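You operate a simulated robot arm through the tools that you are given. There is no shell and no other tool.

You run a simulated robot arm. Do the job below in one go: nothing can be reset, and whatever is moved stays where it is left.

## Task
Fetch the felt block and set it on the top of the shelf scale. Take the cylinder that says "65" from the top shelf of the cube rack and put it on the drip tray. Lift the clear cover open. Do these in any order. Set down upright: cylinder.
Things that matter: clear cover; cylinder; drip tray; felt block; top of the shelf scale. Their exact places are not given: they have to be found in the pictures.

The check looks at the end state, three seconds after you hand in, the way a careful person would. Anything else that was tipped, shoved, dropped, spilled or broken makes it a failure. Lids that push on must go on centred and level and be pressed home; caps that screw on are set level and turned clockwise until they are tight.

## Robot
A 6-joint arm with a four-finger gripper on a trunk, on a base that moves. Base frame: it is fixed to the floor where the robot stands at the start and does not move with it; the origin is under the middle of the robot, x ahead of it, y to its left, z up. Units: m, degrees, N and s.
With the tool pointing down near the work surface it reaches from about 0.58 to 0.86 m from the robot's upright axis, wherever it stands. Its first joint turns from -166.0 to 166.0 degrees. Places, roughly: clear cover [3.7, 1.2, 0.9]; cylinder [6, -0.5, 1.75]; drip tray [6.1, 1.9, 0.9]; felt block [2.25, -0.75, 0.5]; top of the shelf scale [1.4, -0.8, 1]. Payload 3.43 kg.
Tool frame: the origin (TCP) lies between the finger pads and is the grasp point; the fingertips stand 0.03 m ahead of it; z points along the fingers, y is the line along which they close. The gripper opens to 0.12 m; its body begins 0.085 m behind the TCP.
Orientation is that of the tool frame in the base frame, as a unit quaternion [w, x, y, z]. With the fingers straight down and closing along the base's y, the tool's x points along the base's -x, its y along +y and its z along -z.

## Interface
- The arm moves only by the tool move_arm. Its argument "rows" is a list of rows, each a list of 7 numbers: the shift along the base's x, y, z in units of 25 mm (1.0 is 25 mm), then the turn, a rotation vector about the base's x, y, z in units of 6 degrees (1.0 is 6 degrees), then the opening in per cent of the stroke, from 0 (shut) to 100 (fully open). In form: [[tx, ty, tz, wx, wy, wz, grip], ...]. A call has 1 to 20 rows; each row shifts and turns the commanded pose from where the row before left it. A call with a number of a shift or a turn outside -1 to 1 is refused whole. Rows are played at 5 a second. More than 0.05 m and 8.6 degrees between two rows, or a gripper value outside its range, and nothing of the call is played. Where a pose cannot be reached the arm comes as near as it can. A force on the tool above 40 N (or 10 N above the force at the start of the call, whichever is more), or a blocked arm, ends the call early, and 0.2 s more pass. Each finger travels about 0.1362 m/s and halts on what it meets, pressing with about 30 N; the grip force reading is that of the motor and also rises with nothing between the fingers. The clock runs only during rows and for 0.2 s after the last one: add rows that do not move to give the fingers time. The reply holds the time, the measured pose of the TCP, the force on the tool along the base axes, the opening and the grip force, in the units named above and with some noise, with the torque about the TCP (base axes, N m) and any sound that the robot's microphone picked up, and new pictures: "show" is both (left out), scene, wrist or none.
- Cameras (640 x 400 px; columns grow to the right, rows downward): "scene" is now at [0.0615, 0.1806, 1.4733]; the picture's right is [-0.23, -0.97, 0.00], its down [-0.64, 0.15, -0.75] and it looks along [0.73, -0.17, -0.66] (base axes); focal length 264 px, centre (320, 200). "wrist" rides on the gripper at [0.071, -0.017, -0.121] in the tool frame; the picture's right is [0.23, 0.97, 0.00], its down [-0.81, 0.19, -0.55] and it looks along [-0.54, 0.13, 0.83] (tool axes); focal length 275 px, centre (320, 200).
- raise_lower(by): moves the trunk up (or, below 0, down) by that many m; the arm and the scene camera ride with it, the base frame stays. It gives what a move gives, with no picture.
- drive_base(legs): drives the robot by 1 to 6 legs, each [ahead, left, turn to the left] in m, m and degrees, along the robot's own axes; the way and the turn of a leg run together, so that a leg with both is an arc; at most 1.5 m and 180 degrees a leg. The arm and the cameras ride along, it lands a little off, and it stops where it bumps. It gives what a move gives, and a new picture of the scene camera.
- pan_tilt(pan, tilt): turns the head with the scene camera to pan (to the left, within 120 degrees either way) and tilt (down, from -29 to 69), counted from straight ahead of the robot. It gives what a move gives, and a new picture of the scene camera.
- measure_at(camera, pixels): there is no depth. For up to 12 entries [column, row, z] of the newest picture of that camera ("zoom" is the newest enlarged one), the place [x, y] in the base frame at which the ray of that pixel passes the height z, good to about 0.002 m. No time passes.
- enlarge(camera, box): a new picture of the part [left, top, right, bottom] of that camera's present view, enlarged. No time passes.
- close_job(): hands the job in; it is judged then, once.

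Open the gripper and draw the arm clear of the work before you hand the job in, unless the task says otherwise.

The tools are called after "Call:" by a JSON object that holds its "op" and its "data". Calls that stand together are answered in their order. move_arm: Moves the arm, as the interface text tells. Its arguments: {"type":"object","properties":{"rows":{"type":"array","items":{"type":"array","items":{"type":"number"}}},"show":{"type":"string","enum":["both","scene","wrist","none"]}},"required":["rows"]} The other tools are called the same way: raise_lower (by) moves the trunk up or down; drive_base (legs) drives the base; pan_tilt (pan, tilt) turns the head that bears the scene camera; measure_at (camera, pixels) gives the place at which the rays of pixels pass given heights; enlarge (camera, box) takes an enlarged picture of a part of a camera's view; close_job () hands the job in.

At the start:

```text
t: 0.0
position: [0.5451, 0.052, 0.8797]
orientation: [0.0, 0.0, 1.0, 0.001]
wrist_force: [-0.9, 0.2, -0.2]
wrist_torque: [0.0, 0.04, -0.01]
width: 0.12
gripper_force: 0.0
trunk travel left (down, up): [-0.05, 0.49]
robot x, y, heading: [0.0031, 0.0016, -0.1]
head pan, tilt (commanded): [-13.2, 41.1]
```

scene: 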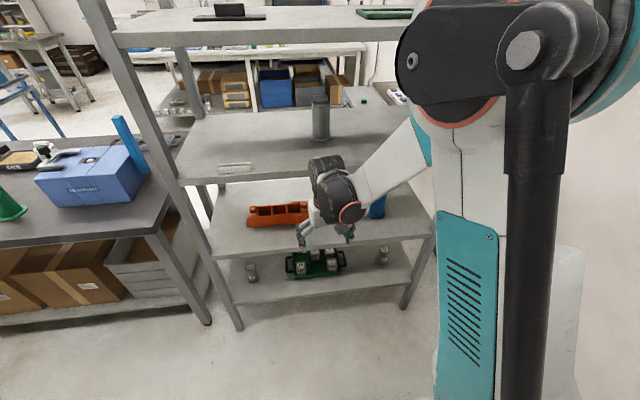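
wrist: 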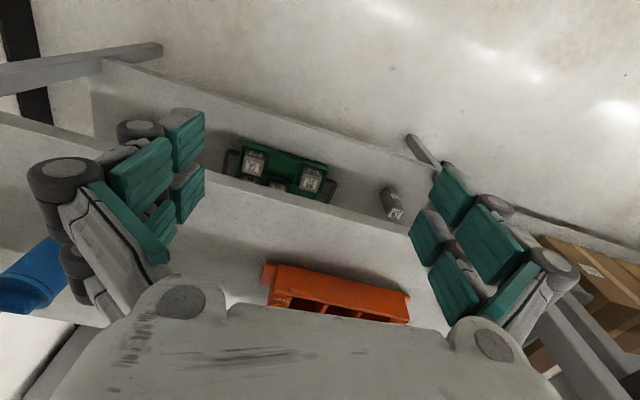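

The scene picture shows a shelf rack straight ahead and a bench on the left. I look around with the head first to get the layout.

Call:
{"op": "pan_tilt", "data": {"pan": -30, "tilt": 20}}

```text
t: 0.8
position: [0.5443, 0.05, 0.8792]
orientation: [-0.001, 0.0, 1.0, 0.0]
wrist_force: [-0.1, 0.0, 0.6]
wrist_torque: [0.01, -0.03, -0.02]
width: 0.1201
gripper_force: 0.1
trunk travel left (down, up): [-0.05, 0.49]
robot x, y, heading: [0.0, -0.0018, -0.0]
head pan, tilt (commanded): [-30.0, 20.0]
```

scene: 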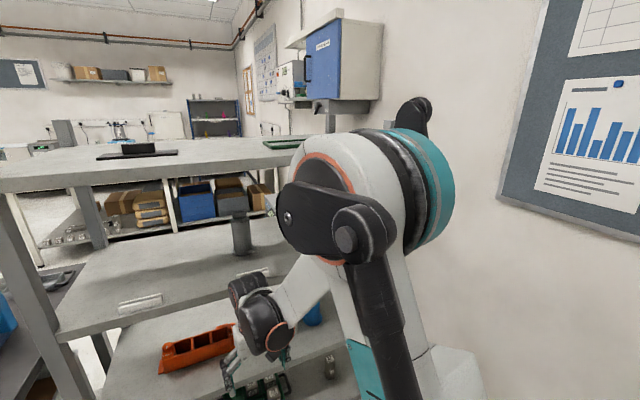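

The arm blocks the right side of the view. I look ahead and left at a shallower tilt.

Call:
{"op": "pan_tilt", "data": {"pan": 15, "tilt": 15}}

Call:
{"op": "pan_tilt", "data": {"pan": 75, "tilt": 20}}

Call:
{"op": "pan_tilt", "data": {"pan": -80, "tilt": 30}}

```text
t: 2.0
position: [0.5442, 0.0521, 0.8795]
orientation: [-0.001, -0.001, 1.0, -0.001]
wrist_force: [0.8, 1.0, 0.3]
wrist_torque: [-0.02, 0.0, 0.0]
width: 0.12
gripper_force: 0.1
trunk travel left (down, up): [-0.05, 0.49]
robot x, y, heading: [0.0012, -0.005, 0.2]
head pan, tilt (commanded): [15.0, 15.0]
```

scene: 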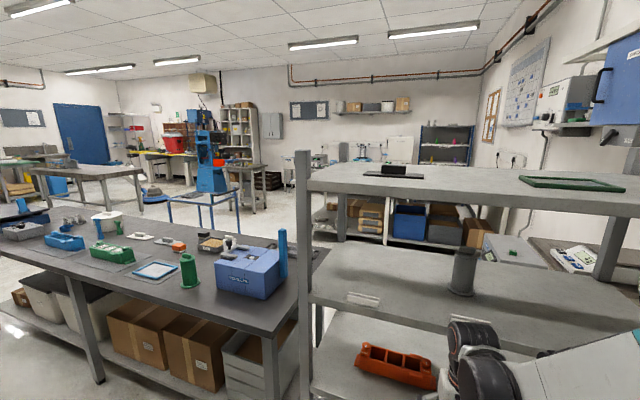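

```text
t: 3.3
position: [0.5447, 0.0518, 0.8798]
orientation: [0.0, 0.001, 1.0, 0.0]
wrist_force: [0.7, -0.3, 0.0]
wrist_torque: [0.02, -0.02, -0.01]
width: 0.1202
gripper_force: 0.0
trunk travel left (down, up): [-0.05, 0.49]
robot x, y, heading: [-0.0004, -0.0039, 0.0]
head pan, tilt (commanded): [75.0, 20.0]
```

scene: 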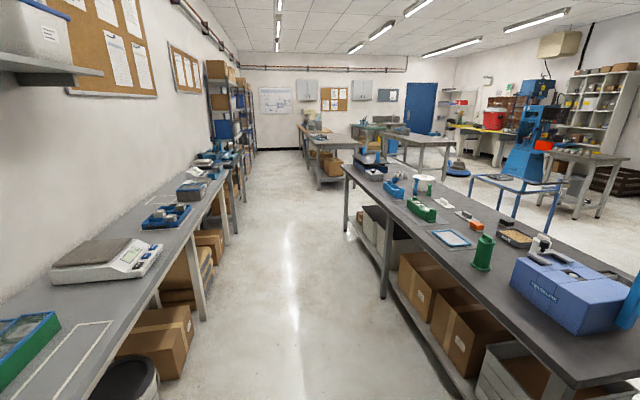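

```text
t: 5.7
position: [0.5456, 0.0527, 0.8796]
orientation: [0.0, 0.0, 1.0, 0.0]
wrist_force: [-0.3, -0.3, 0.1]
wrist_torque: [-0.04, 0.01, 0.02]
width: 0.12
gripper_force: 0.2
trunk travel left (down, up): [-0.05, 0.49]
robot x, y, heading: [-0.0008, 0.0017, 0.2]
head pan, tilt (commanded): [-80.0, 30.0]
```

scene: 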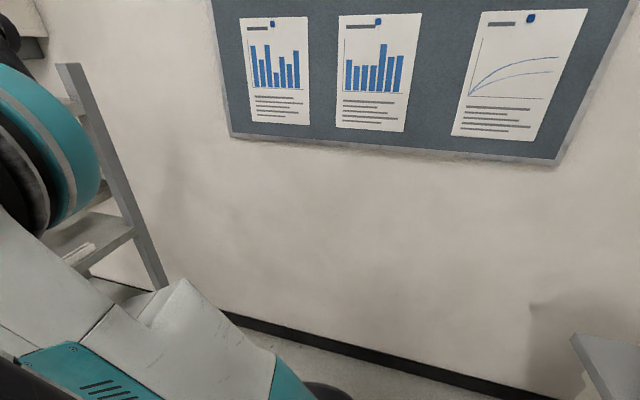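

I go back to the forward view and enlarge the area behind the rack where the scale and block should be.

Call:
{"op": "pan_tilt", "data": {"pan": -10, "tilt": 15}}

Call:
{"op": "enlarge", "data": {"camera": "scene", "box": [300, 100, 460, 200]}}

Call:
{"op": "enlarge", "data": {"camera": "scene", "box": [100, 80, 340, 230]}}

```text
t: 7.1
position: [0.5452, 0.0515, 0.8808]
orientation: [0.0, 0.0, 1.0, 0.0]
wrist_force: [0.2, 0.2, 0.7]
wrist_torque: [0.02, -0.02, 0.02]
width: 0.12
gripper_force: 0.0
trunk travel left (down, up): [-0.05, 0.49]
robot x, y, heading: [-0.0001, -0.0016, 0.0]
head pan, tilt (commanded): [-10.0, 15.0]
```

scene: 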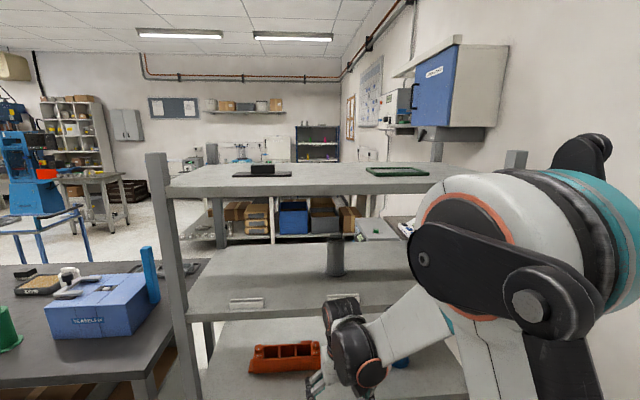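

```text
4.00 times, centred on (380, 150) of scene
```

zoom: 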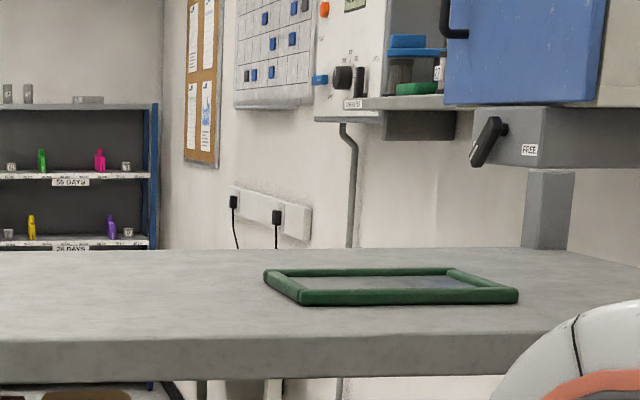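

```text
2.67 times, centred on (220, 155) of scene
```

zoom: 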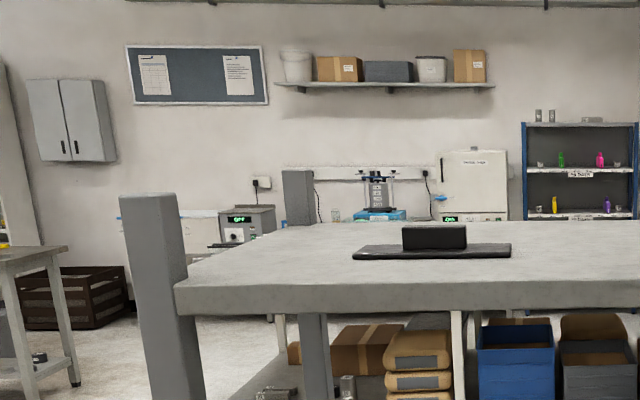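

The cube rack is the dark rack at the far back (about 317,145). I now look down-left to find floor clearances around the near rack and bench.

Call:
{"op": "pan_tilt", "data": {"pan": 25, "tilt": 45}}

```text
t: 8.1
position: [0.5435, 0.052, 0.8803]
orientation: [0.0, -0.001, 1.0, -0.001]
wrist_force: [-1.0, 0.3, -0.1]
wrist_torque: [0.0, 0.01, -0.03]
width: 0.1198
gripper_force: 0.0
trunk travel left (down, up): [-0.05, 0.49]
robot x, y, heading: [0.0015, 0.001, -0.2]
head pan, tilt (commanded): [25.0, 45.0]
```

scene: 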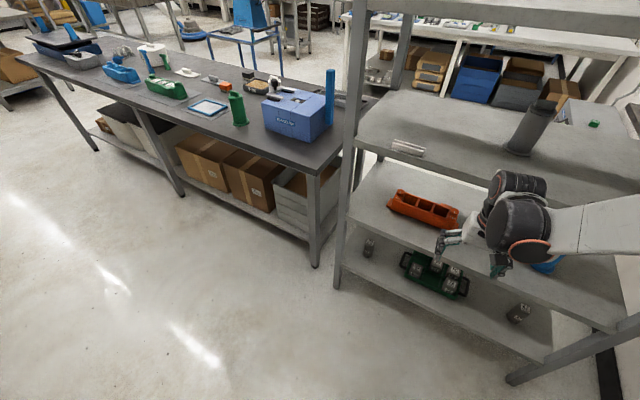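

I measure the feet of the bench and the rack: rack feet at (335,288) and (512,382), bench feet at (314,267), (182,195), (97,150).

Call:
{"op": "measure_at", "data": {"camera": "scene", "pixels": [[335, 288, 0], [512, 382, 0], [314, 267, 0], [182, 195, 0], [97, 150, 0], [357, 190, 0], [8, 95, 0], [316, 172, 0.85], [376, 98, 0.9], [20, 55, 0.9]]}}

Call:
{"op": "pan_tilt", "data": {"pan": 45, "tilt": 25}}

```text
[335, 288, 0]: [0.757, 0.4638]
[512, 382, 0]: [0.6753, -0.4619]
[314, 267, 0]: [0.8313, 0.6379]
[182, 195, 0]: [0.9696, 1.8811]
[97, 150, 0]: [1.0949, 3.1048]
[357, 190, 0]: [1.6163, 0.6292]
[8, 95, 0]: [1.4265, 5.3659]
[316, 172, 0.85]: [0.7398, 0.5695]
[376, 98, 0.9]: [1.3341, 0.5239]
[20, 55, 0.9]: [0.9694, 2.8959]
```

```text
t: 8.9
position: [0.5446, 0.0504, 0.8784]
orientation: [0.0, 0.0, 1.0, 0.0]
wrist_force: [-0.4, 0.0, -0.5]
wrist_torque: [0.01, 0.02, 0.0]
width: 0.12
gripper_force: 0.0
trunk travel left (down, up): [-0.05, 0.49]
robot x, y, heading: [0.0019, 0.0037, 0.0]
head pan, tilt (commanded): [45.0, 25.0]
```

scene: 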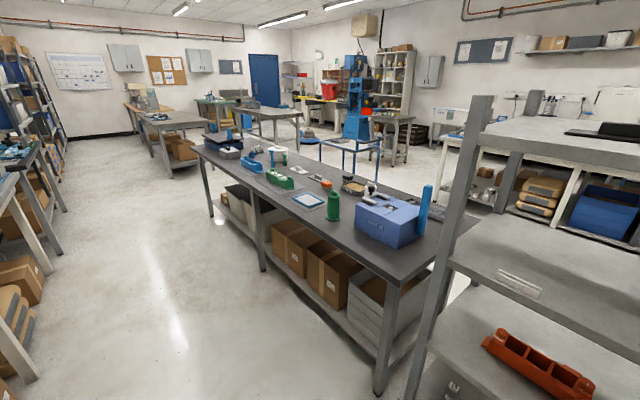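

The room is turned about 6° relative to my frame; the bench spans y 0.57–3.1. I check the back-left side for corridor width.

Call:
{"op": "pan_tilt", "data": {"pan": 85, "tilt": 35}}

```text
t: 10.0
position: [0.5453, 0.0515, 0.8793]
orientation: [0.0, 0.0, 1.0, 0.0]
wrist_force: [0.6, 0.0, 0.5]
wrist_torque: [0.01, -0.02, -0.03]
width: 0.1198
gripper_force: 0.1
trunk travel left (down, up): [-0.05, 0.49]
robot x, y, heading: [0.0, -0.0026, 0.1]
head pan, tilt (commanded): [85.0, 35.0]
```

scene: 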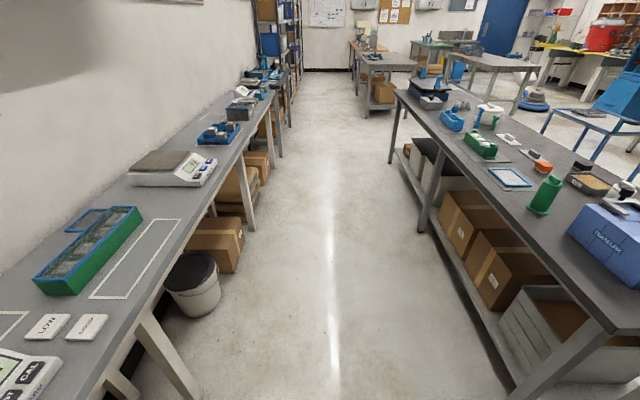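

Call:
{"op": "measure_at", "data": {"camera": "scene", "pixels": [[195, 397, 0], [207, 310, 0], [253, 229, 0], [283, 156, 0], [388, 163, 0], [420, 232, 0], [365, 108, 0], [395, 103, 0], [398, 92, 0.9], [290, 125, 0]]}}

Call:
{"op": "enlarge", "data": {"camera": "scene", "box": [340, 0, 640, 188]}}

```text
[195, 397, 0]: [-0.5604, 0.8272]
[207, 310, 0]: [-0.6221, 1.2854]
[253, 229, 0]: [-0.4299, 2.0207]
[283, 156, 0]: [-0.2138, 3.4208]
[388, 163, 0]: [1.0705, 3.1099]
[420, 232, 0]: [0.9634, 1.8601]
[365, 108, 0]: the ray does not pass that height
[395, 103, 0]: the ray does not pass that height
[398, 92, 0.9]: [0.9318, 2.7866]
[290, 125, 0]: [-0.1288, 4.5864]
```

```text
2.13 times, centred on (490, 94) of scene
```

zoom: 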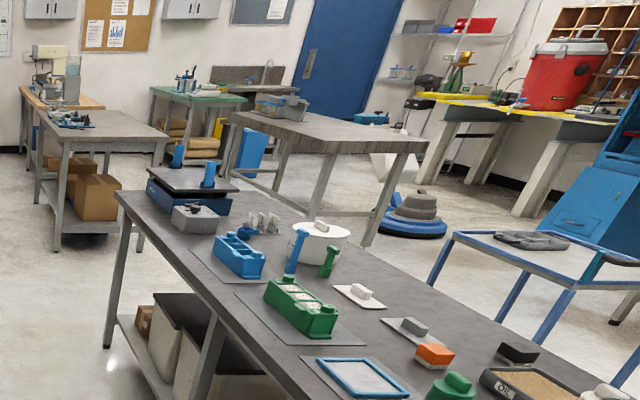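

The corridor between the left bench (x≈-0.55) and the middle bench (x≈0.75) is ~1.3 m wide and centred on me. I raise the trunk so the tool clears bench items, then turn left and drive along the corridor.

Call:
{"op": "raise_lower", "data": {"by": 0.45}}

Call:
{"op": "pan_tilt", "data": {"pan": 0, "tilt": 35}}

```text
refused: 0.45 is not a number from -0.4 to 0.4
```

```text
t: 11.6
position: [0.5453, 0.0511, 0.8802]
orientation: [0.0, -0.001, 1.0, 0.0]
wrist_force: [0.2, 0.2, 0.3]
wrist_torque: [0.0, 0.01, 0.0]
width: 0.1198
gripper_force: 0.1
trunk travel left (down, up): [-0.05, 0.49]
robot x, y, heading: [-0.0012, 0.0008, -0.1]
head pan, tilt (commanded): [0.0, 35.0]
```

scene: 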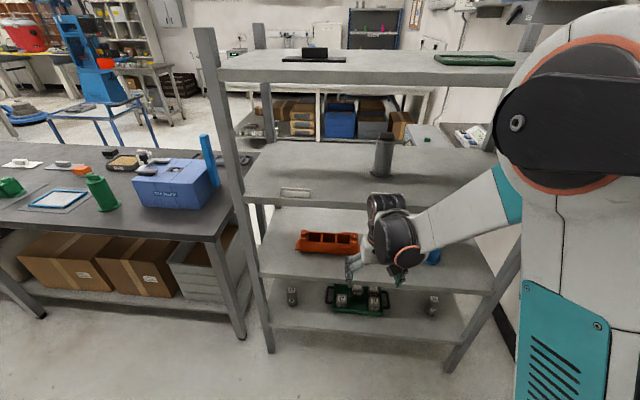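

The turn in place is clear (gripper radius ~0.65 m, rack front plane ~0.71 m). I turn left first, then raise the trunk.

Call:
{"op": "drive_base", "data": {"legs": [[0, 0, 84]]}}

Call:
{"op": "raise_lower", "data": {"by": 0.4}}

Call:
{"op": "drive_base", "data": {"legs": [[1.3, 0, 0]]}}

```text
t: 15.5
position: [0.0183, 0.5477, 0.8789]
orientation: [0.0, -0.661, 0.751, -0.001]
wrist_force: [-0.4, 0.6, -0.4]
wrist_torque: [0.03, -0.02, -0.01]
width: 0.1198
gripper_force: 0.0
trunk travel left (down, up): [-0.05, 0.49]
robot x, y, heading: [-0.0006, -0.0008, 82.8]
head pan, tilt (commanded): [0.0, 35.0]
```

scene: 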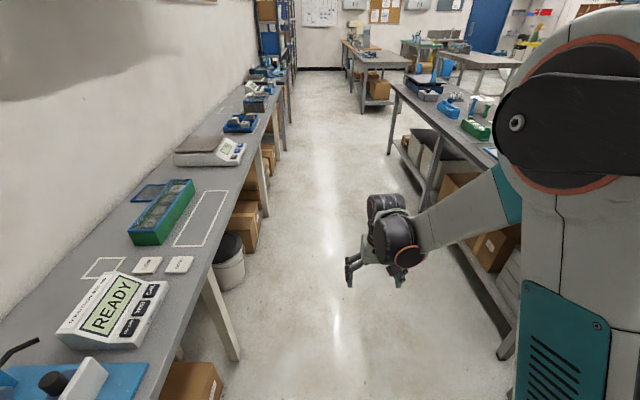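

```text
t: 19.4
position: [0.0171, 0.5465, 1.28]
orientation: [-0.001, -0.661, 0.75, 0.0]
wrist_force: [-0.3, -0.7, 0.2]
wrist_torque: [0.04, -0.01, 0.0]
width: 0.1202
gripper_force: 0.0
trunk travel left (down, up): [-0.45, 0.09]
robot x, y, heading: [0.0016, 0.0044, 82.5]
head pan, tilt (commanded): [0.0, 35.0]
```

```text
t: 25.8
position: [0.1671, 1.8273, 1.2792]
orientation: [0.0, -0.665, 0.746, 0.0]
wrist_force: [0.2, -0.1, -0.2]
wrist_torque: [-0.01, 0.0, 0.0]
width: 0.1198
gripper_force: 0.0
trunk travel left (down, up): [-0.45, 0.09]
robot x, y, heading: [0.1569, 1.2787, 83.4]
head pan, tilt (commanded): [0.0, 35.0]
```

scene: 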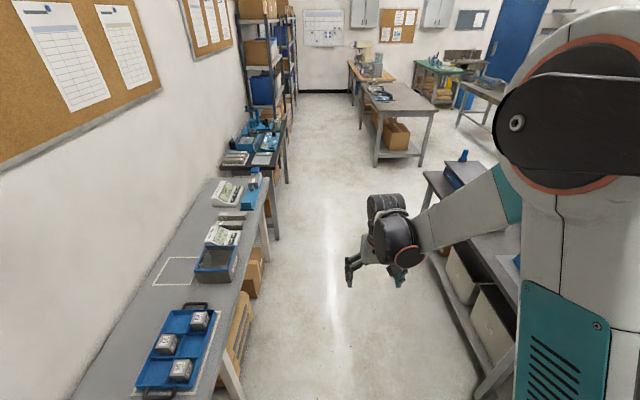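

I'm centred in the corridor. I measure the next table's feet at (375,166), (420,164) and the corridor limits before driving on.

Call:
{"op": "measure_at", "data": {"camera": "scene", "pixels": [[375, 166, 0], [420, 164, 0], [361, 129, 0], [423, 200, 0.9], [287, 182, 0], [275, 240, 0], [295, 95, 0]]}}

Call:
{"op": "pan_tilt", "data": {"pan": -60, "tilt": 20}}

```text
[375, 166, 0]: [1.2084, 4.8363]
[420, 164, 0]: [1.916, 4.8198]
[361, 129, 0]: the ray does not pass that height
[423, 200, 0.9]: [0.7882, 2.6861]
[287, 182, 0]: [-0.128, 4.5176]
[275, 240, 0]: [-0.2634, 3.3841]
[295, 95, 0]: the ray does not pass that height
```

```text
t: 27.1
position: [0.166, 1.8262, 1.2796]
orientation: [0.0, -0.666, 0.746, 0.001]
wrist_force: [0.7, -0.1, -0.1]
wrist_torque: [0.01, 0.02, 0.01]
width: 0.1197
gripper_force: 0.2
trunk travel left (down, up): [-0.45, 0.09]
robot x, y, heading: [0.1552, 1.2818, 83.5]
head pan, tilt (commanded): [-60.0, 20.0]
```

scene: 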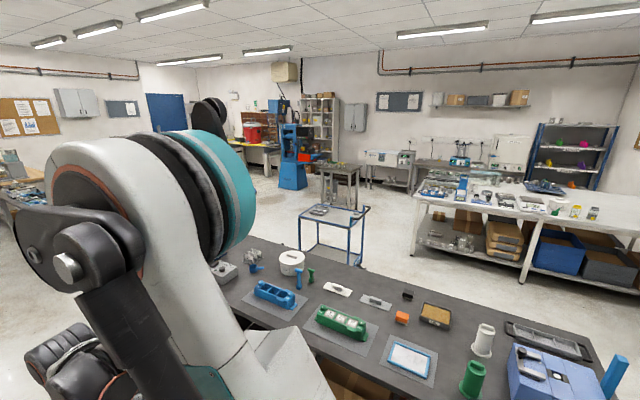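

Now there's a good overview of the room: a white bench at right, the cube rack at (575,160). I enlarge the white bench and rack area.

Call:
{"op": "enlarge", "data": {"camera": "scene", "box": [400, 90, 640, 240]}}

Call:
{"op": "measure_at", "data": {"camera": "scene", "pixels": [[411, 256, 0], [525, 290, 0], [418, 192, 0.9], [537, 213, 0.9], [480, 178, 0.9], [303, 272, 0], [360, 268, 0], [323, 210, 0], [352, 213, 0]]}}

```text
2.67 times, centred on (520, 165) of scene
```

zoom: 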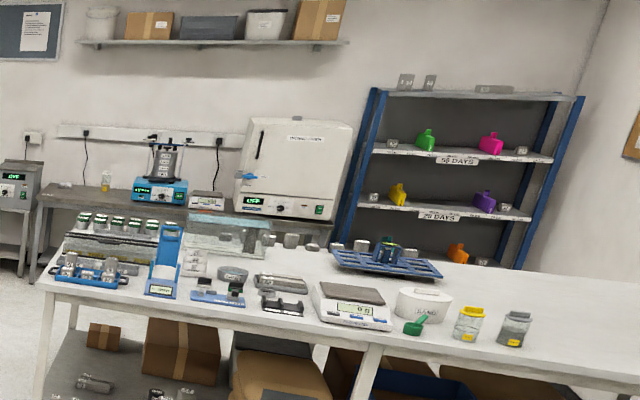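

```text
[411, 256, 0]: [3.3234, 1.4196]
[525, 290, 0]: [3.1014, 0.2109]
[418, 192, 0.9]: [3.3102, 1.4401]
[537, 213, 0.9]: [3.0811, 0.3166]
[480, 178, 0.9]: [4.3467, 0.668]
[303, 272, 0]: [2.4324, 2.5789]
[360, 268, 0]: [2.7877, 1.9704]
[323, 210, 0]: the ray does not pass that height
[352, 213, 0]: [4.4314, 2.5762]
```

The aisle past the bench end and back along x≈2 leads to the scale and felt block. I drive on to about y=4 with two legs.

Call:
{"op": "drive_base", "data": {"legs": [[1.4, 0, 0.5], [1.3, 0, 0]]}}

Call:
{"op": "pan_tilt", "data": {"pan": -100, "tilt": 35}}

```text
t: 40.1
position: [0.4982, 4.4828, 1.2801]
orientation: [0.0, -0.657, 0.754, 0.0]
wrist_force: [-0.4, -0.8, 0.4]
wrist_torque: [-0.03, 0.01, 0.01]
width: 0.1198
gripper_force: 0.0
trunk travel left (down, up): [-0.45, 0.09]
robot x, y, heading: [0.4771, 3.9361, 82.1]
head pan, tilt (commanded): [-60.0, 20.0]
```

scene: 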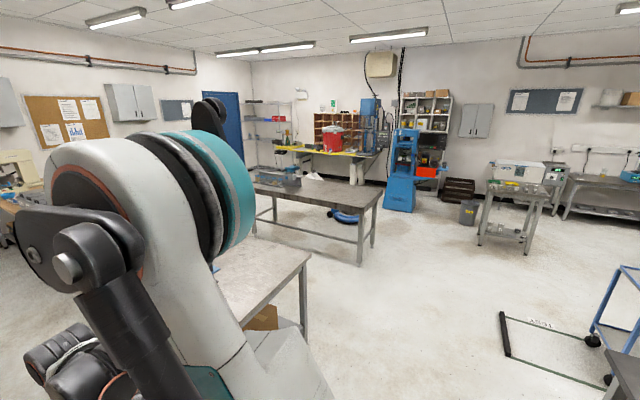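

```text
t: 41.2
position: [0.4971, 4.4821, 1.2804]
orientation: [0.001, -0.657, 0.754, 0.0]
wrist_force: [-0.4, 0.0, -0.4]
wrist_torque: [0.0, -0.01, 0.01]
width: 0.1202
gripper_force: 0.1
trunk travel left (down, up): [-0.45, 0.09]
robot x, y, heading: [0.4765, 3.933, 82.1]
head pan, tilt (commanded): [-100.0, 35.0]
```

scene: 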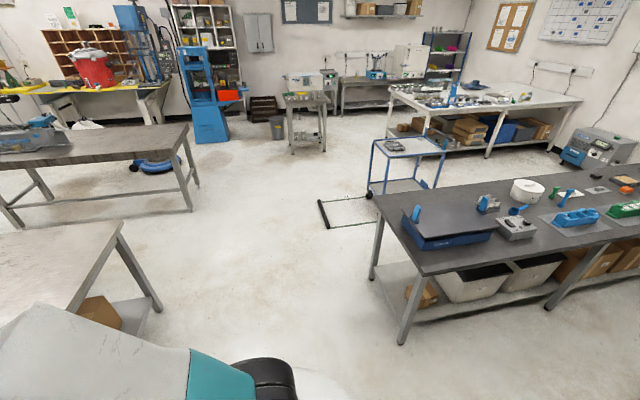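

I measure the bench end feet (402,345), (373,278), the cart's feet (369,196), (425,188) and the floor frame corners (326,228), (320,200).

Call:
{"op": "measure_at", "data": {"camera": "scene", "pixels": [[402, 345, 0], [373, 278, 0], [369, 196, 0], [326, 228, 0], [320, 200, 0], [372, 222, 0], [160, 312, 0], [318, 155, 0], [421, 275, 0.8], [374, 194, 0.8], [445, 150, 0.9], [374, 141, 0.9]]}}

Call:
{"op": "enlarge", "data": {"camera": "scene", "box": [300, 100, 460, 240]}}

Call:
{"op": "enlarge", "data": {"camera": "scene", "box": [380, 20, 640, 182]}}

```text
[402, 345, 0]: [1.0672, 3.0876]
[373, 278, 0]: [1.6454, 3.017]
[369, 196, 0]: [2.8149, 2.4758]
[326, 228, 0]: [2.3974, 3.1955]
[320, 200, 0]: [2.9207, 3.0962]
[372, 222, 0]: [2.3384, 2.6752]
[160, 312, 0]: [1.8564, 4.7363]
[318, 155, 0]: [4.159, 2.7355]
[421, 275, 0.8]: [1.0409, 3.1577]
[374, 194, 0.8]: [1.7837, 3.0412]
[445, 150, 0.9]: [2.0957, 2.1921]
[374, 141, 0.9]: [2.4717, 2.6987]
```

```text
2.86 times, centred on (380, 170) of scene
```

zoom: 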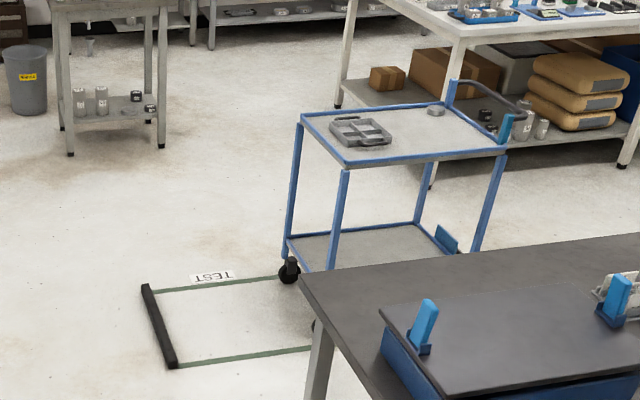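

```text
2.46 times, centred on (510, 101) of scene
```

zoom: 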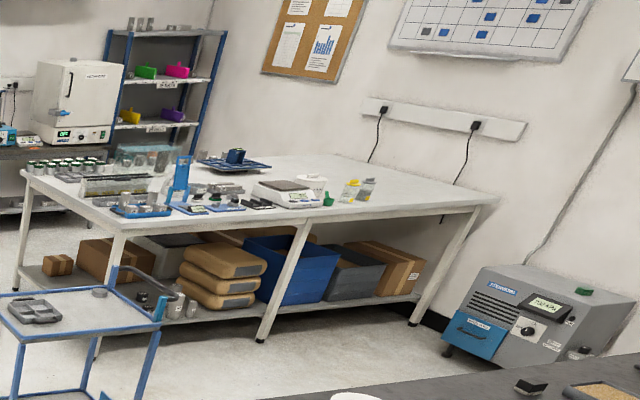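

I refine the cart's outline using the zoomed picture: wheels at (289,275), (316,325), top corners at (300,114), (345,168), (507,150), (447,103).

Call:
{"op": "enlarge", "data": {"camera": "scene", "box": [300, 100, 460, 240]}}

Call:
{"op": "measure_at", "data": {"camera": "zoom", "pixels": [[289, 278, 0], [316, 330, 0], [300, 114, 0.8], [345, 168, 0.8], [507, 150, 0.8], [447, 103, 0.8], [300, 114, 0.7], [345, 168, 0.7], [507, 150, 0.7], [447, 103, 0.7], [463, 250, 0.15], [286, 240, 0.15]]}}

```text
2.86 times, centred on (380, 170) of scene
```

zoom: 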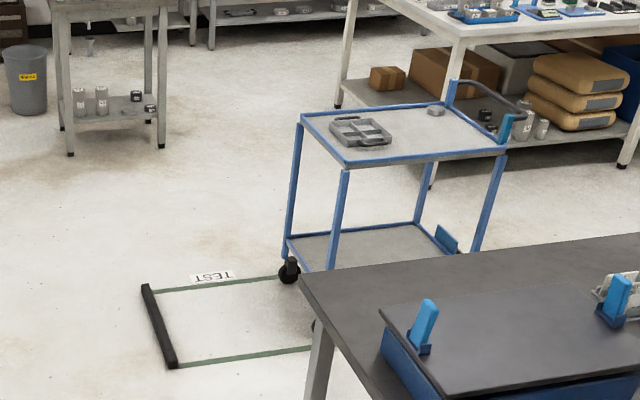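

```text
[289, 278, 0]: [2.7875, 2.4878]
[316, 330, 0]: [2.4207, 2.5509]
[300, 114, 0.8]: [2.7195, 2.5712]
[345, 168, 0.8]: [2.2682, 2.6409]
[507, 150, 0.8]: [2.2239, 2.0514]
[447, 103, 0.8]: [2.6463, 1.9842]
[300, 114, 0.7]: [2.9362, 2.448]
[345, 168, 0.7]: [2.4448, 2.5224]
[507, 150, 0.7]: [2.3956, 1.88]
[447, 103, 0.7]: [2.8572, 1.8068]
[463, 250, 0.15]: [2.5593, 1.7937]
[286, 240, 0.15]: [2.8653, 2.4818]
```

The cart occupies x 2.36–2.85, y 1.88–2.55; the gap to the bench is ~0.7–0.8 m. I look down at my own base to judge its width.

Call:
{"op": "pan_tilt", "data": {"pan": 60, "tilt": 69}}

Call:
{"op": "pan_tilt", "data": {"pan": -60, "tilt": 69}}

```text
t: 43.7
position: [0.4971, 4.4805, 1.2795]
orientation: [0.0, -0.657, 0.753, 0.0]
wrist_force: [0.2, 0.0, -0.2]
wrist_torque: [-0.01, 0.02, -0.01]
width: 0.12
gripper_force: 0.0
trunk travel left (down, up): [-0.45, 0.09]
robot x, y, heading: [0.478, 3.934, 82.2]
head pan, tilt (commanded): [60.0, 68.8]
```

scene: 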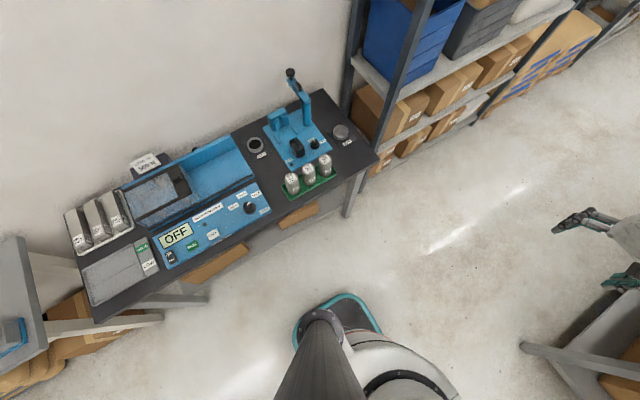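

```text
t: 45.7
position: [0.4973, 4.4827, 1.2801]
orientation: [0.0, -0.658, 0.753, -0.001]
wrist_force: [-0.3, -0.4, 0.2]
wrist_torque: [0.0, 0.01, -0.02]
width: 0.1199
gripper_force: 0.0
trunk travel left (down, up): [-0.45, 0.09]
robot x, y, heading: [0.4757, 3.9351, 82.1]
head pan, tilt (commanded): [-60.0, 68.8]
```

scene: 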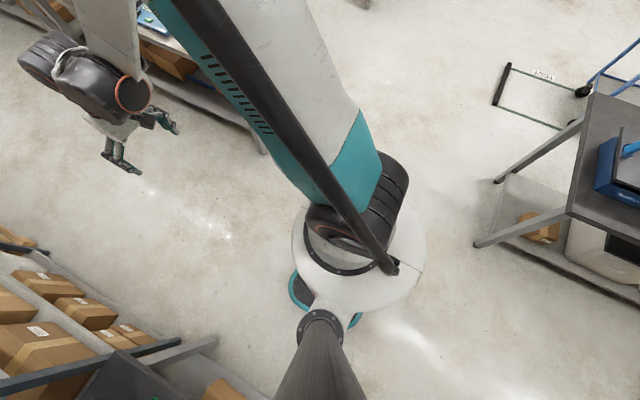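

I measure my base's visible edges (289,285) and the shoulder disc edge (427,245) at plausible heights.

Call:
{"op": "measure_at", "data": {"camera": "scene", "pixels": [[289, 285, 0.1], [289, 285, 0.3], [360, 320, 0.1], [360, 320, 0.3], [427, 245, 0.6], [427, 245, 1.0], [427, 245, 0.3]]}}

Call:
{"op": "pan_tilt", "data": {"pan": 110, "tilt": 69}}

```text
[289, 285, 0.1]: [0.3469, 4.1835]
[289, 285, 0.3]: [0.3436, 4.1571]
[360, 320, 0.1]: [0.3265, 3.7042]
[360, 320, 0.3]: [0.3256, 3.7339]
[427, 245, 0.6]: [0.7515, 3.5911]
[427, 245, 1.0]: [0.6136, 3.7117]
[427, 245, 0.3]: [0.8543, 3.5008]
```

```text
t: 48.2
position: [0.4962, 4.4812, 1.2796]
orientation: [-0.001, -0.657, 0.753, 0.0]
wrist_force: [0.2, 0.1, -0.2]
wrist_torque: [0.02, -0.01, 0.0]
width: 0.12
gripper_force: 0.0
trunk travel left (down, up): [-0.45, 0.09]
robot x, y, heading: [0.4786, 3.9364, 82.4]
head pan, tilt (commanded): [110.0, 68.8]
```

scene: 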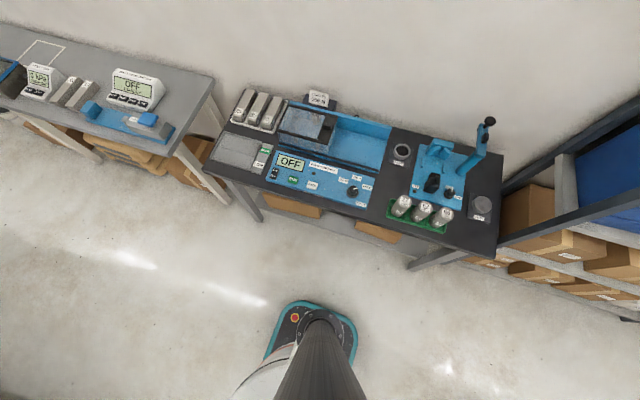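

I measure the base corners (285,310), (318,300), (357,335).

Call:
{"op": "measure_at", "data": {"camera": "scene", "pixels": [[283, 308, 0.1], [318, 301, 0.1], [356, 340, 0.1], [283, 308, 0.3], [318, 301, 0.3], [356, 340, 0.3]]}}

```text
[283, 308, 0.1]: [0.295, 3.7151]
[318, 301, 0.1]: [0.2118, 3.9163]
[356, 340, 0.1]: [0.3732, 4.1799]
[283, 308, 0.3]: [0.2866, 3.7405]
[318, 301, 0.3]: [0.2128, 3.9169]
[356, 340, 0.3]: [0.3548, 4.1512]
```

My base is about 0.54 m wide; the gap works with the line x≈2.05 at y=3.1. I turn right to the room axis and drive to about (2.13, 3.76).

Call:
{"op": "drive_base", "data": {"legs": [[0, 0, -88.2], [1.5, 0, 0], [0.16, 0, 0]]}}

Call:
{"op": "pan_tilt", "data": {"pan": -60, "tilt": 45}}

```text
t: 60.5
position: [2.6833, 3.712, 1.2788]
orientation: [-0.001, 0.066, 0.998, 0.0]
wrist_force: [0.4, -0.2, -1.3]
wrist_torque: [0.01, 0.09, 0.0]
width: 0.1198
gripper_force: 0.0
trunk travel left (down, up): [-0.45, 0.09]
robot x, y, heading: [2.1336, 3.7341, -7.6]
head pan, tilt (commanded): [110.0, 68.8]
```

scene: 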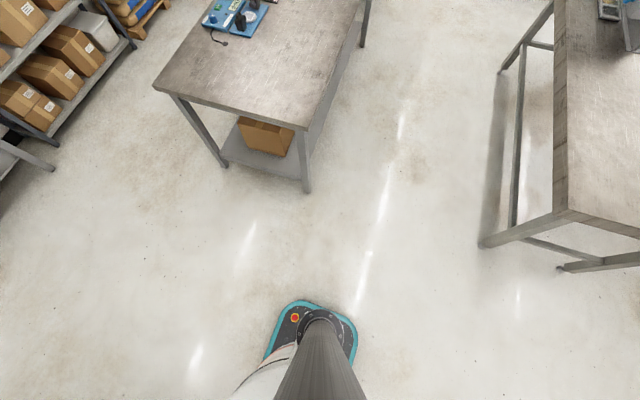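

```text
t: 63.1
position: [2.6819, 3.7122, 1.2804]
orientation: [-0.001, 0.067, 0.998, 0.0]
wrist_force: [0.1, 0.1, 0.3]
wrist_torque: [0.01, -0.02, -0.02]
width: 0.1198
gripper_force: 0.1
trunk travel left (down, up): [-0.45, 0.09]
robot x, y, heading: [2.1336, 3.7331, -7.6]
head pan, tilt (commanded): [-60.0, 45.0]
```

scene: 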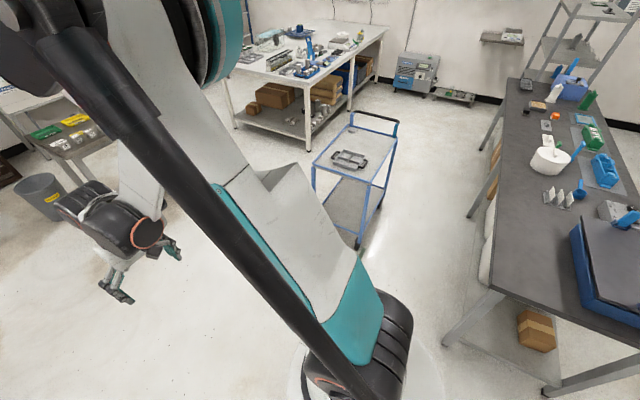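

I can see the machine (415,72) and something on a wall shelf at (502,37). I enlarge that area, and measure the cart's and bench's floor points.

Call:
{"op": "enlarge", "data": {"camera": "scene", "box": [380, 10, 560, 122]}}

Call:
{"op": "measure_at", "data": {"camera": "scene", "pixels": [[357, 248, 0], [446, 345, 0], [315, 195, 0], [381, 206, 0], [502, 287, 0.85], [527, 78, 0.85], [357, 192, 0.75], [313, 165, 0.75], [392, 145, 0.75], [470, 217, 0], [455, 104, 0]]}}

```text
3.56 times, centred on (470, 66) of scene
```

zoom: 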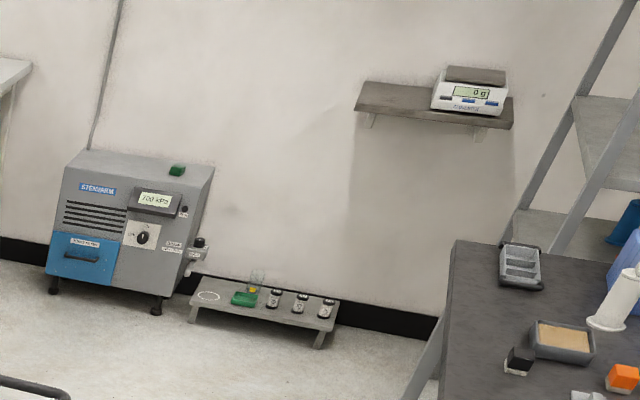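

```text
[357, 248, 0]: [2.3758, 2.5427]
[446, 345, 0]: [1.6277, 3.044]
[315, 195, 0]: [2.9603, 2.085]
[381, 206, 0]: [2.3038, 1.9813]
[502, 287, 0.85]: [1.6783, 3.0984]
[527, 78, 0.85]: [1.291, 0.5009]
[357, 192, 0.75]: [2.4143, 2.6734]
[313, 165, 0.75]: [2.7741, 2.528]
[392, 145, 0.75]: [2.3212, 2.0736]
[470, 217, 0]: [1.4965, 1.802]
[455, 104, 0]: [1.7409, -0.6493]
```

The scale sits on the wall shelf and the green felt block on the grey machine's top. I turn right to face along the aisle and check the heading before threading past the cart.

Call:
{"op": "drive_base", "data": {"legs": [[0, 0, -88.4]]}}

Call:
{"op": "pan_tilt", "data": {"pan": 0, "tilt": 45}}

```text
t: 67.2
position: [2.1365, 3.1849, 1.2793]
orientation: [0.0, 0.739, 0.674, 0.0]
wrist_force: [-0.1, -0.2, -0.1]
wrist_torque: [0.04, -0.02, -0.01]
width: 0.12
gripper_force: 0.1
trunk travel left (down, up): [-0.45, 0.09]
robot x, y, heading: [2.1375, 3.7267, -95.0]
head pan, tilt (commanded): [-60.0, 45.0]
```

scene: 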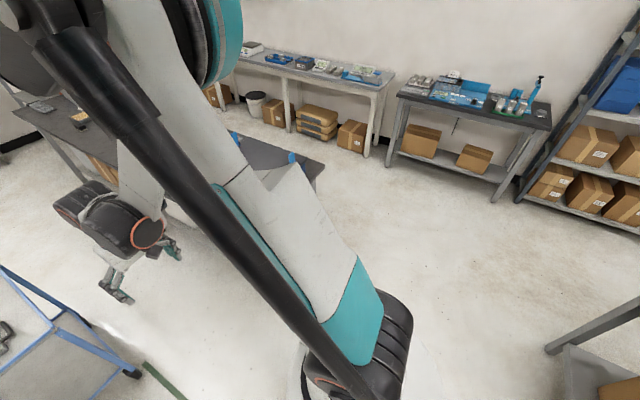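

```text
t: 68.5
position: [2.1371, 3.1841, 1.279]
orientation: [0.0, 0.738, 0.674, 0.0]
wrist_force: [-0.8, 0.7, 0.2]
wrist_torque: [0.01, 0.0, 0.01]
width: 0.12
gripper_force: 0.0
trunk travel left (down, up): [-0.45, 0.09]
robot x, y, heading: [2.1346, 3.7309, -95.1]
head pan, tilt (commanded): [0.0, 45.0]
```

scene: 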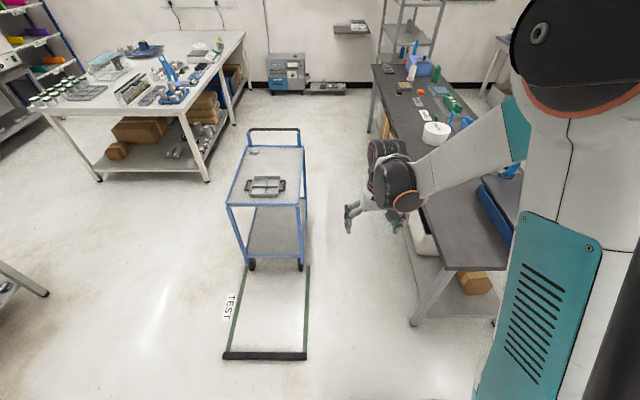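

I check the clearance points again from here: bar end (307,356), cart wheels (300,267), (302,215?), bench leg (411,325).

Call:
{"op": "measure_at", "data": {"camera": "scene", "pixels": [[307, 360, 0], [300, 270, 0], [411, 325, 0], [304, 232, 0], [440, 272, 0.85], [383, 165, 0], [374, 63, 0.85], [253, 131, 0], [301, 204, 0.75], [302, 150, 0.75]]}}

```text
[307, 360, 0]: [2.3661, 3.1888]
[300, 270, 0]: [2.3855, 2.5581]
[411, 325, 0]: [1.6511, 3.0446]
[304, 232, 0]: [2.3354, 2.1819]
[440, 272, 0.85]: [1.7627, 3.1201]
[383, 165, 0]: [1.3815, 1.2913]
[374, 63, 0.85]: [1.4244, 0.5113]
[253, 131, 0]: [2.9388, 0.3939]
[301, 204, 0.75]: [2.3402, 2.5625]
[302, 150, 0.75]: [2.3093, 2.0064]
```

The passage is 2.37 (bar) / 1.65 (leg). I strafe right 4.5 cm, align to -96°, and go ahead 0.75 m.

Call:
{"op": "drive_base", "data": {"legs": [[0.05, -0.045, -0.9], [0.7, 0, 0]]}}

```text
t: 73.0
position: [2.0, 2.4318, 1.2797]
orientation: [0.001, 0.745, 0.667, 0.0]
wrist_force: [0.4, 0.0, -0.2]
wrist_torque: [0.01, -0.03, -0.02]
width: 0.12
gripper_force: 0.1
trunk travel left (down, up): [-0.45, 0.09]
robot x, y, heading: [2.0117, 2.979, -96.3]
head pan, tilt (commanded): [0.0, 45.0]
```

scene: 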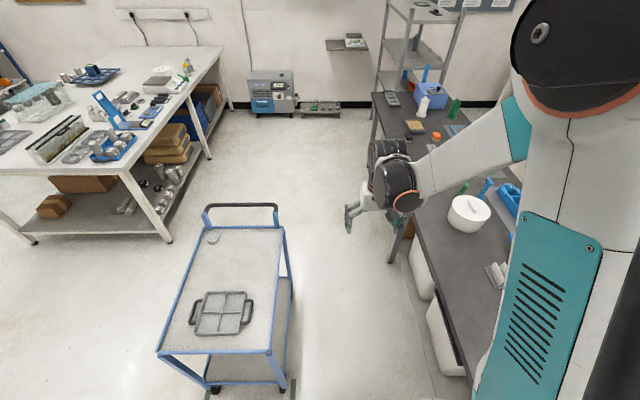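

I'm on line at (2.01, 2.98). I go ahead 1.5 m past the cart.

Call:
{"op": "drive_base", "data": {"legs": [[1.5, 0, 0]]}}

```text
t: 80.4
position: [1.8219, 0.9418, 1.2804]
orientation: [-0.001, 0.749, 0.663, 0.0]
wrist_force: [0.6, 0.3, -1.1]
wrist_torque: [0.01, 0.01, 0.02]
width: 0.1201
gripper_force: 0.1
trunk travel left (down, up): [-0.45, 0.09]
robot x, y, heading: [1.8349, 1.4902, -97.1]
head pan, tilt (commanded): [0.0, 45.0]
```

scene: 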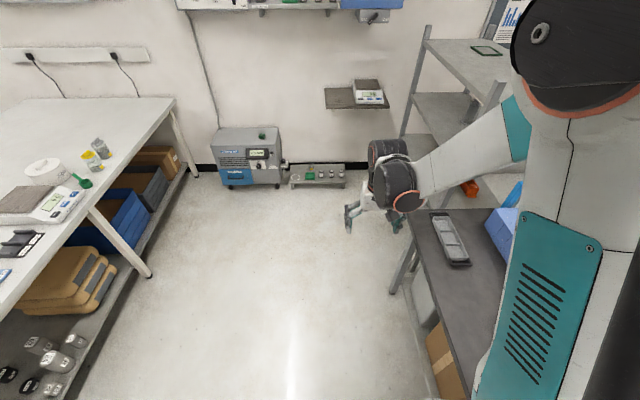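

The machine, low bench and wall-shelf scale are in view. I measure the felt block (262,135), scale pan (367,84), machine and low bench footprints.

Call:
{"op": "measure_at", "data": {"camera": "scene", "pixels": [[262, 137, 0.5], [262, 137, 0.52], [367, 85, 1.0], [230, 188, 0], [280, 188, 0], [292, 187, 0.1], [344, 187, 0.1], [325, 107, 0.9], [389, 108, 0.9], [391, 293, 0], [200, 176, 0], [151, 277, 0]]}}

Call:
{"op": "enlarge", "data": {"camera": "scene", "box": [190, 60, 430, 210]}}

```text
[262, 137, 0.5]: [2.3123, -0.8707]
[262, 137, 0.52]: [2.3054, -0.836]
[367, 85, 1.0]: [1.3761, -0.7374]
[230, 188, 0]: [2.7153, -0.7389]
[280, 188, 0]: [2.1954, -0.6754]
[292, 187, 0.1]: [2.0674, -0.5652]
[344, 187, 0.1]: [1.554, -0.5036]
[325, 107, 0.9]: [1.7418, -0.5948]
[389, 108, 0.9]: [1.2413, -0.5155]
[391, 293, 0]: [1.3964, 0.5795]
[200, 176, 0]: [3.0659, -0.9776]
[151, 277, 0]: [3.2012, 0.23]
```

```text
2.67 times, centred on (310, 135) of scene
```

zoom: 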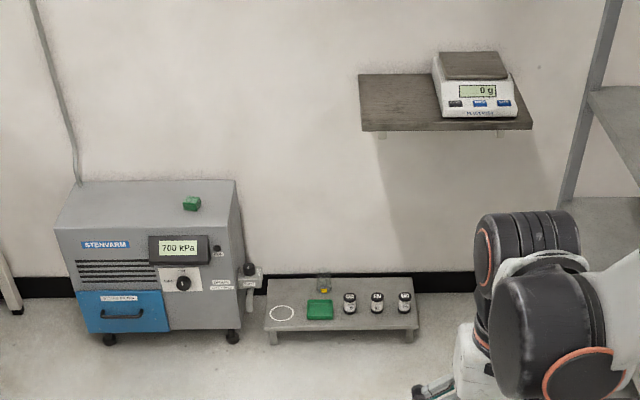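

Felt block ≈(2.3,-0.85,0.5), machine front y≈-0.7, low bench front y≈-0.5, scale pan ≈(1.38,-0.74,1.0). I drive partly over towards the machine, then check what hangs overhead.

Call:
{"op": "drive_base", "data": {"legs": [[0.9, 0.5, 1.0]]}}

Call:
{"op": "pan_tilt", "data": {"pan": 0, "tilt": 10}}

Call:
{"op": "pan_tilt", "data": {"pan": 0, "tilt": 50}}

```text
t: 85.8
position: [2.2065, -0.0173, 1.2795]
orientation: [0.0, 0.75, 0.661, 0.0]
wrist_force: [0.3, -0.5, 0.6]
wrist_torque: [0.0, 0.0, -0.01]
width: 0.12
gripper_force: 0.1
trunk travel left (down, up): [-0.45, 0.09]
robot x, y, heading: [2.2194, 0.5311, -97.0]
head pan, tilt (commanded): [0.0, 45.0]
```

scene: 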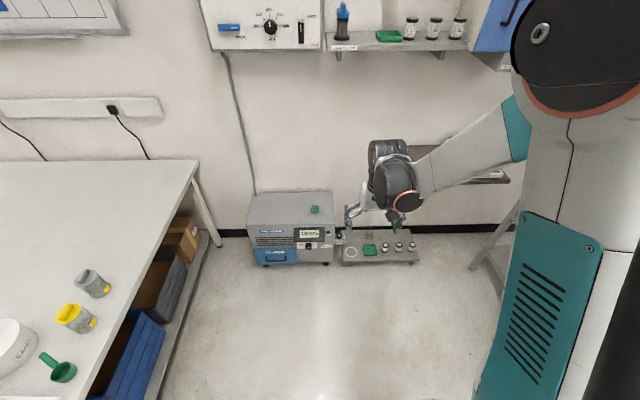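

```text
t: 86.8
position: [2.2067, -0.0162, 1.2794]
orientation: [0.0, 0.75, 0.661, 0.0]
wrist_force: [-0.2, -0.3, -0.5]
wrist_torque: [0.0, 0.04, 0.02]
width: 0.12
gripper_force: 0.0
trunk travel left (down, up): [-0.45, 0.09]
robot x, y, heading: [2.2253, 0.5322, -97.0]
head pan, tilt (commanded): [0.0, 10.0]
```

scene: 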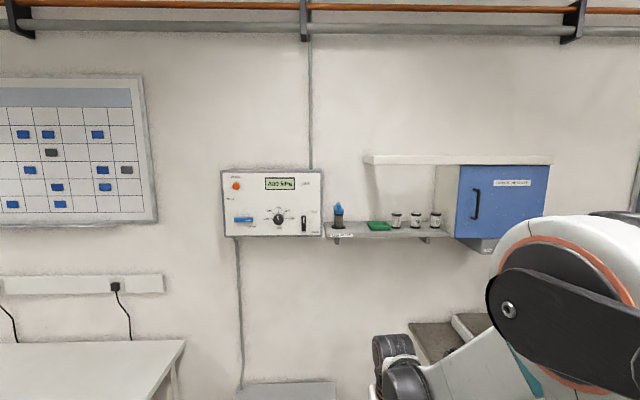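

```text
t: 87.9
position: [2.2058, -0.0155, 1.2792]
orientation: [0.0, 0.75, 0.662, 0.0]
wrist_force: [-0.2, 0.6, 0.5]
wrist_torque: [-0.01, 0.01, 0.0]
width: 0.1198
gripper_force: 0.0
trunk travel left (down, up): [-0.45, 0.09]
robot x, y, heading: [2.2214, 0.529, -97.1]
head pan, tilt (commanded): [0.0, 50.0]
```

scene: 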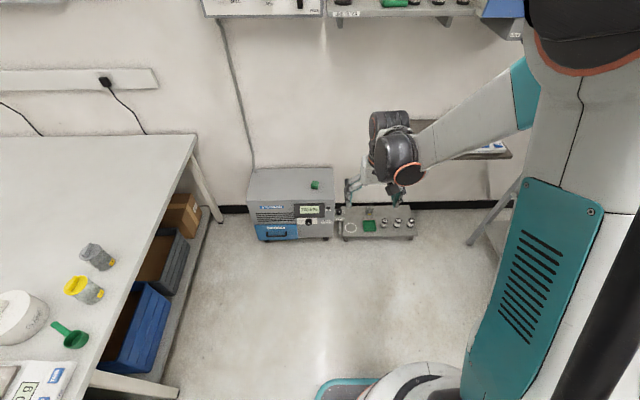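

I measure the block (315,184) from this viewpoint for triangulation and lower the trunk.

Call:
{"op": "measure_at", "data": {"camera": "scene", "pixels": [[315, 185, 0.5], [315, 185, 0.52], [315, 185, 0.54], [256, 240, 0], [333, 239, 0], [248, 203, 0.5], [334, 200, 0.5], [334, 168, 0.5]]}}

Call:
{"op": "raise_lower", "data": {"by": -0.4}}

Call:
{"op": "drive_base", "data": {"legs": [[0.55, 0.05, 1.0]]}}

```text
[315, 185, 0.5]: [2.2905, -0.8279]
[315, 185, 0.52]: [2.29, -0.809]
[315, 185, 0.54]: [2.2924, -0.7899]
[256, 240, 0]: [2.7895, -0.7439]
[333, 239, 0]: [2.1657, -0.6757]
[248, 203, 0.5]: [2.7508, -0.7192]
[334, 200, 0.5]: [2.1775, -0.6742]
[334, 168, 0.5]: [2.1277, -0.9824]
```

```text
t: 91.7
position: [2.2075, -0.0175, 0.881]
orientation: [0.0, 0.75, 0.662, 0.0]
wrist_force: [-0.1, 0.4, 0.2]
wrist_torque: [-0.02, -0.01, 0.0]
width: 0.1199
gripper_force: 0.0
trunk travel left (down, up): [-0.05, 0.49]
robot x, y, heading: [2.2239, 0.5283, -97.1]
head pan, tilt (commanded): [0.0, 50.0]
```

```text
t: 94.9
position: [2.1997, -0.5703, 0.8796]
orientation: [0.0, 0.746, 0.666, 0.0]
wrist_force: [-0.1, -0.1, 0.7]
wrist_torque: [-0.01, -0.02, 0.04]
width: 0.12
gripper_force: 0.1
trunk travel left (down, up): [-0.05, 0.49]
robot x, y, heading: [2.2078, -0.0228, -96.4]
head pan, tilt (commanded): [0.0, 50.0]
```

scene: 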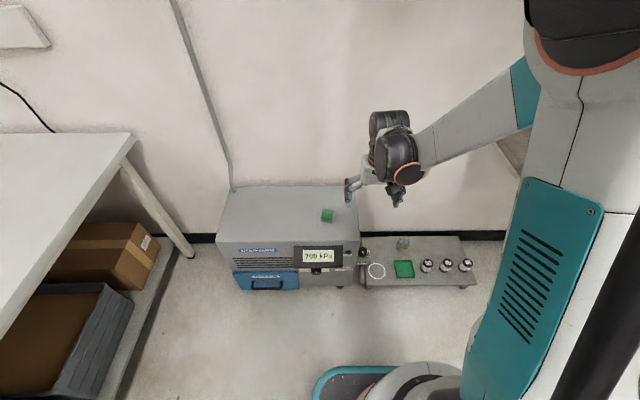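

I measure the block and machine top from this closer view and edge 0.1 m closer.

Call:
{"op": "measure_at", "data": {"camera": "scene", "pixels": [[327, 217, 0.5], [327, 217, 0.53], [327, 211, 0.53], [233, 270, 0], [343, 288, 0], [217, 247, 0.5], [355, 240, 0.5], [355, 186, 0.5]]}}

Call:
{"op": "drive_base", "data": {"legs": [[0.1, 0.03, 0.4]]}}

Call:
{"op": "enlarge", "data": {"camera": "scene", "box": [250, 180, 410, 280]}}

Call:
{"op": "move_arm", "data": {"rows": [[0, 0, 0, 0, 0, 0, 100]], "show": "wrist"}}

```text
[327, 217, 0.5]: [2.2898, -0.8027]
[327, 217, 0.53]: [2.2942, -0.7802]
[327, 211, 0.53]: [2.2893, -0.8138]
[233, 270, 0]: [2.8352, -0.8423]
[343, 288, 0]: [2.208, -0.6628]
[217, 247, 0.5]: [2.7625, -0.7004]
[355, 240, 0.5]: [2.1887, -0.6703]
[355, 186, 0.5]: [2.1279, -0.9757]
```

```text
t: 96.0
position: [2.2243, -0.6748, 0.88]
orientation: [0.0, 0.743, 0.67, 0.0]
wrist_force: [-0.2, -0.7, 0.1]
wrist_torque: [0.01, 0.01, 0.0]
width: 0.12
gripper_force: 0.1
trunk travel left (down, up): [-0.05, 0.49]
robot x, y, heading: [2.2251, -0.1268, -95.9]
head pan, tilt (commanded): [0.0, 50.0]
```

scene: 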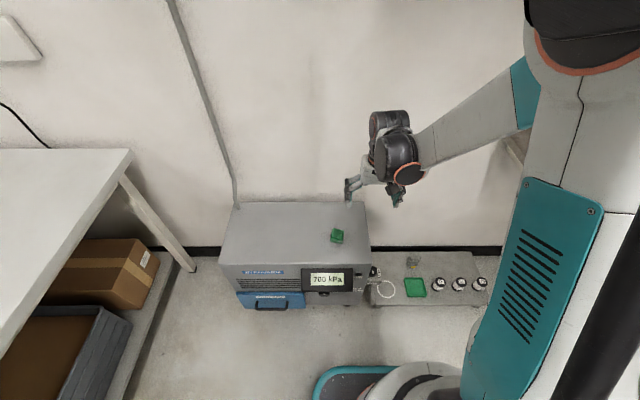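

```text
4.00 times, centred on (330, 230) of scene
```

zoom: 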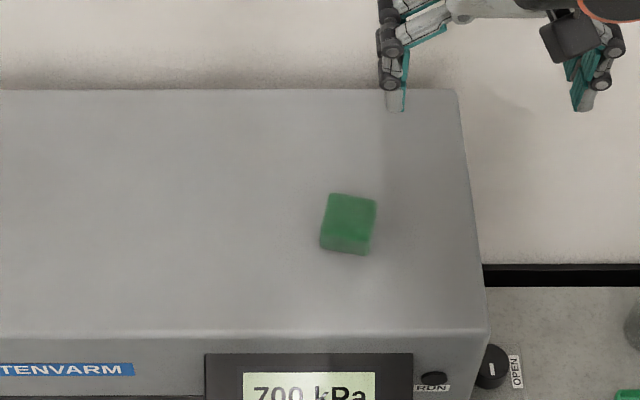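

```text
t: 96.5
position: [2.2237, -0.6746, 0.8798]
orientation: [-0.001, 0.743, 0.669, 0.0]
wrist_force: [0.2, -0.5, 0.1]
wrist_torque: [0.03, 0.02, 0.02]
width: 0.1201
gripper_force: 0.1
trunk travel left (down, up): [-0.05, 0.49]
robot x, y, heading: [2.2265, -0.1267, -95.8]
head pan, tilt (commanded): [0.0, 50.0]
```

wrist: 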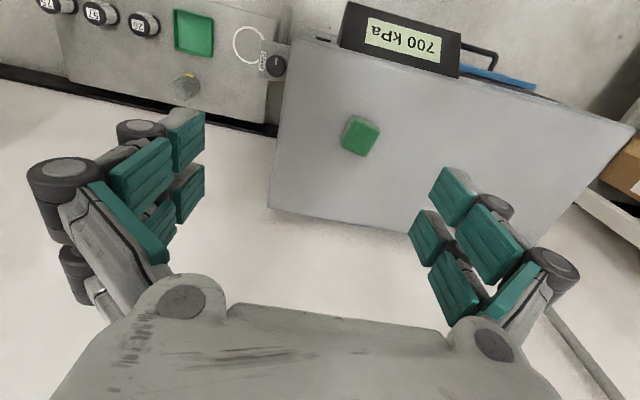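

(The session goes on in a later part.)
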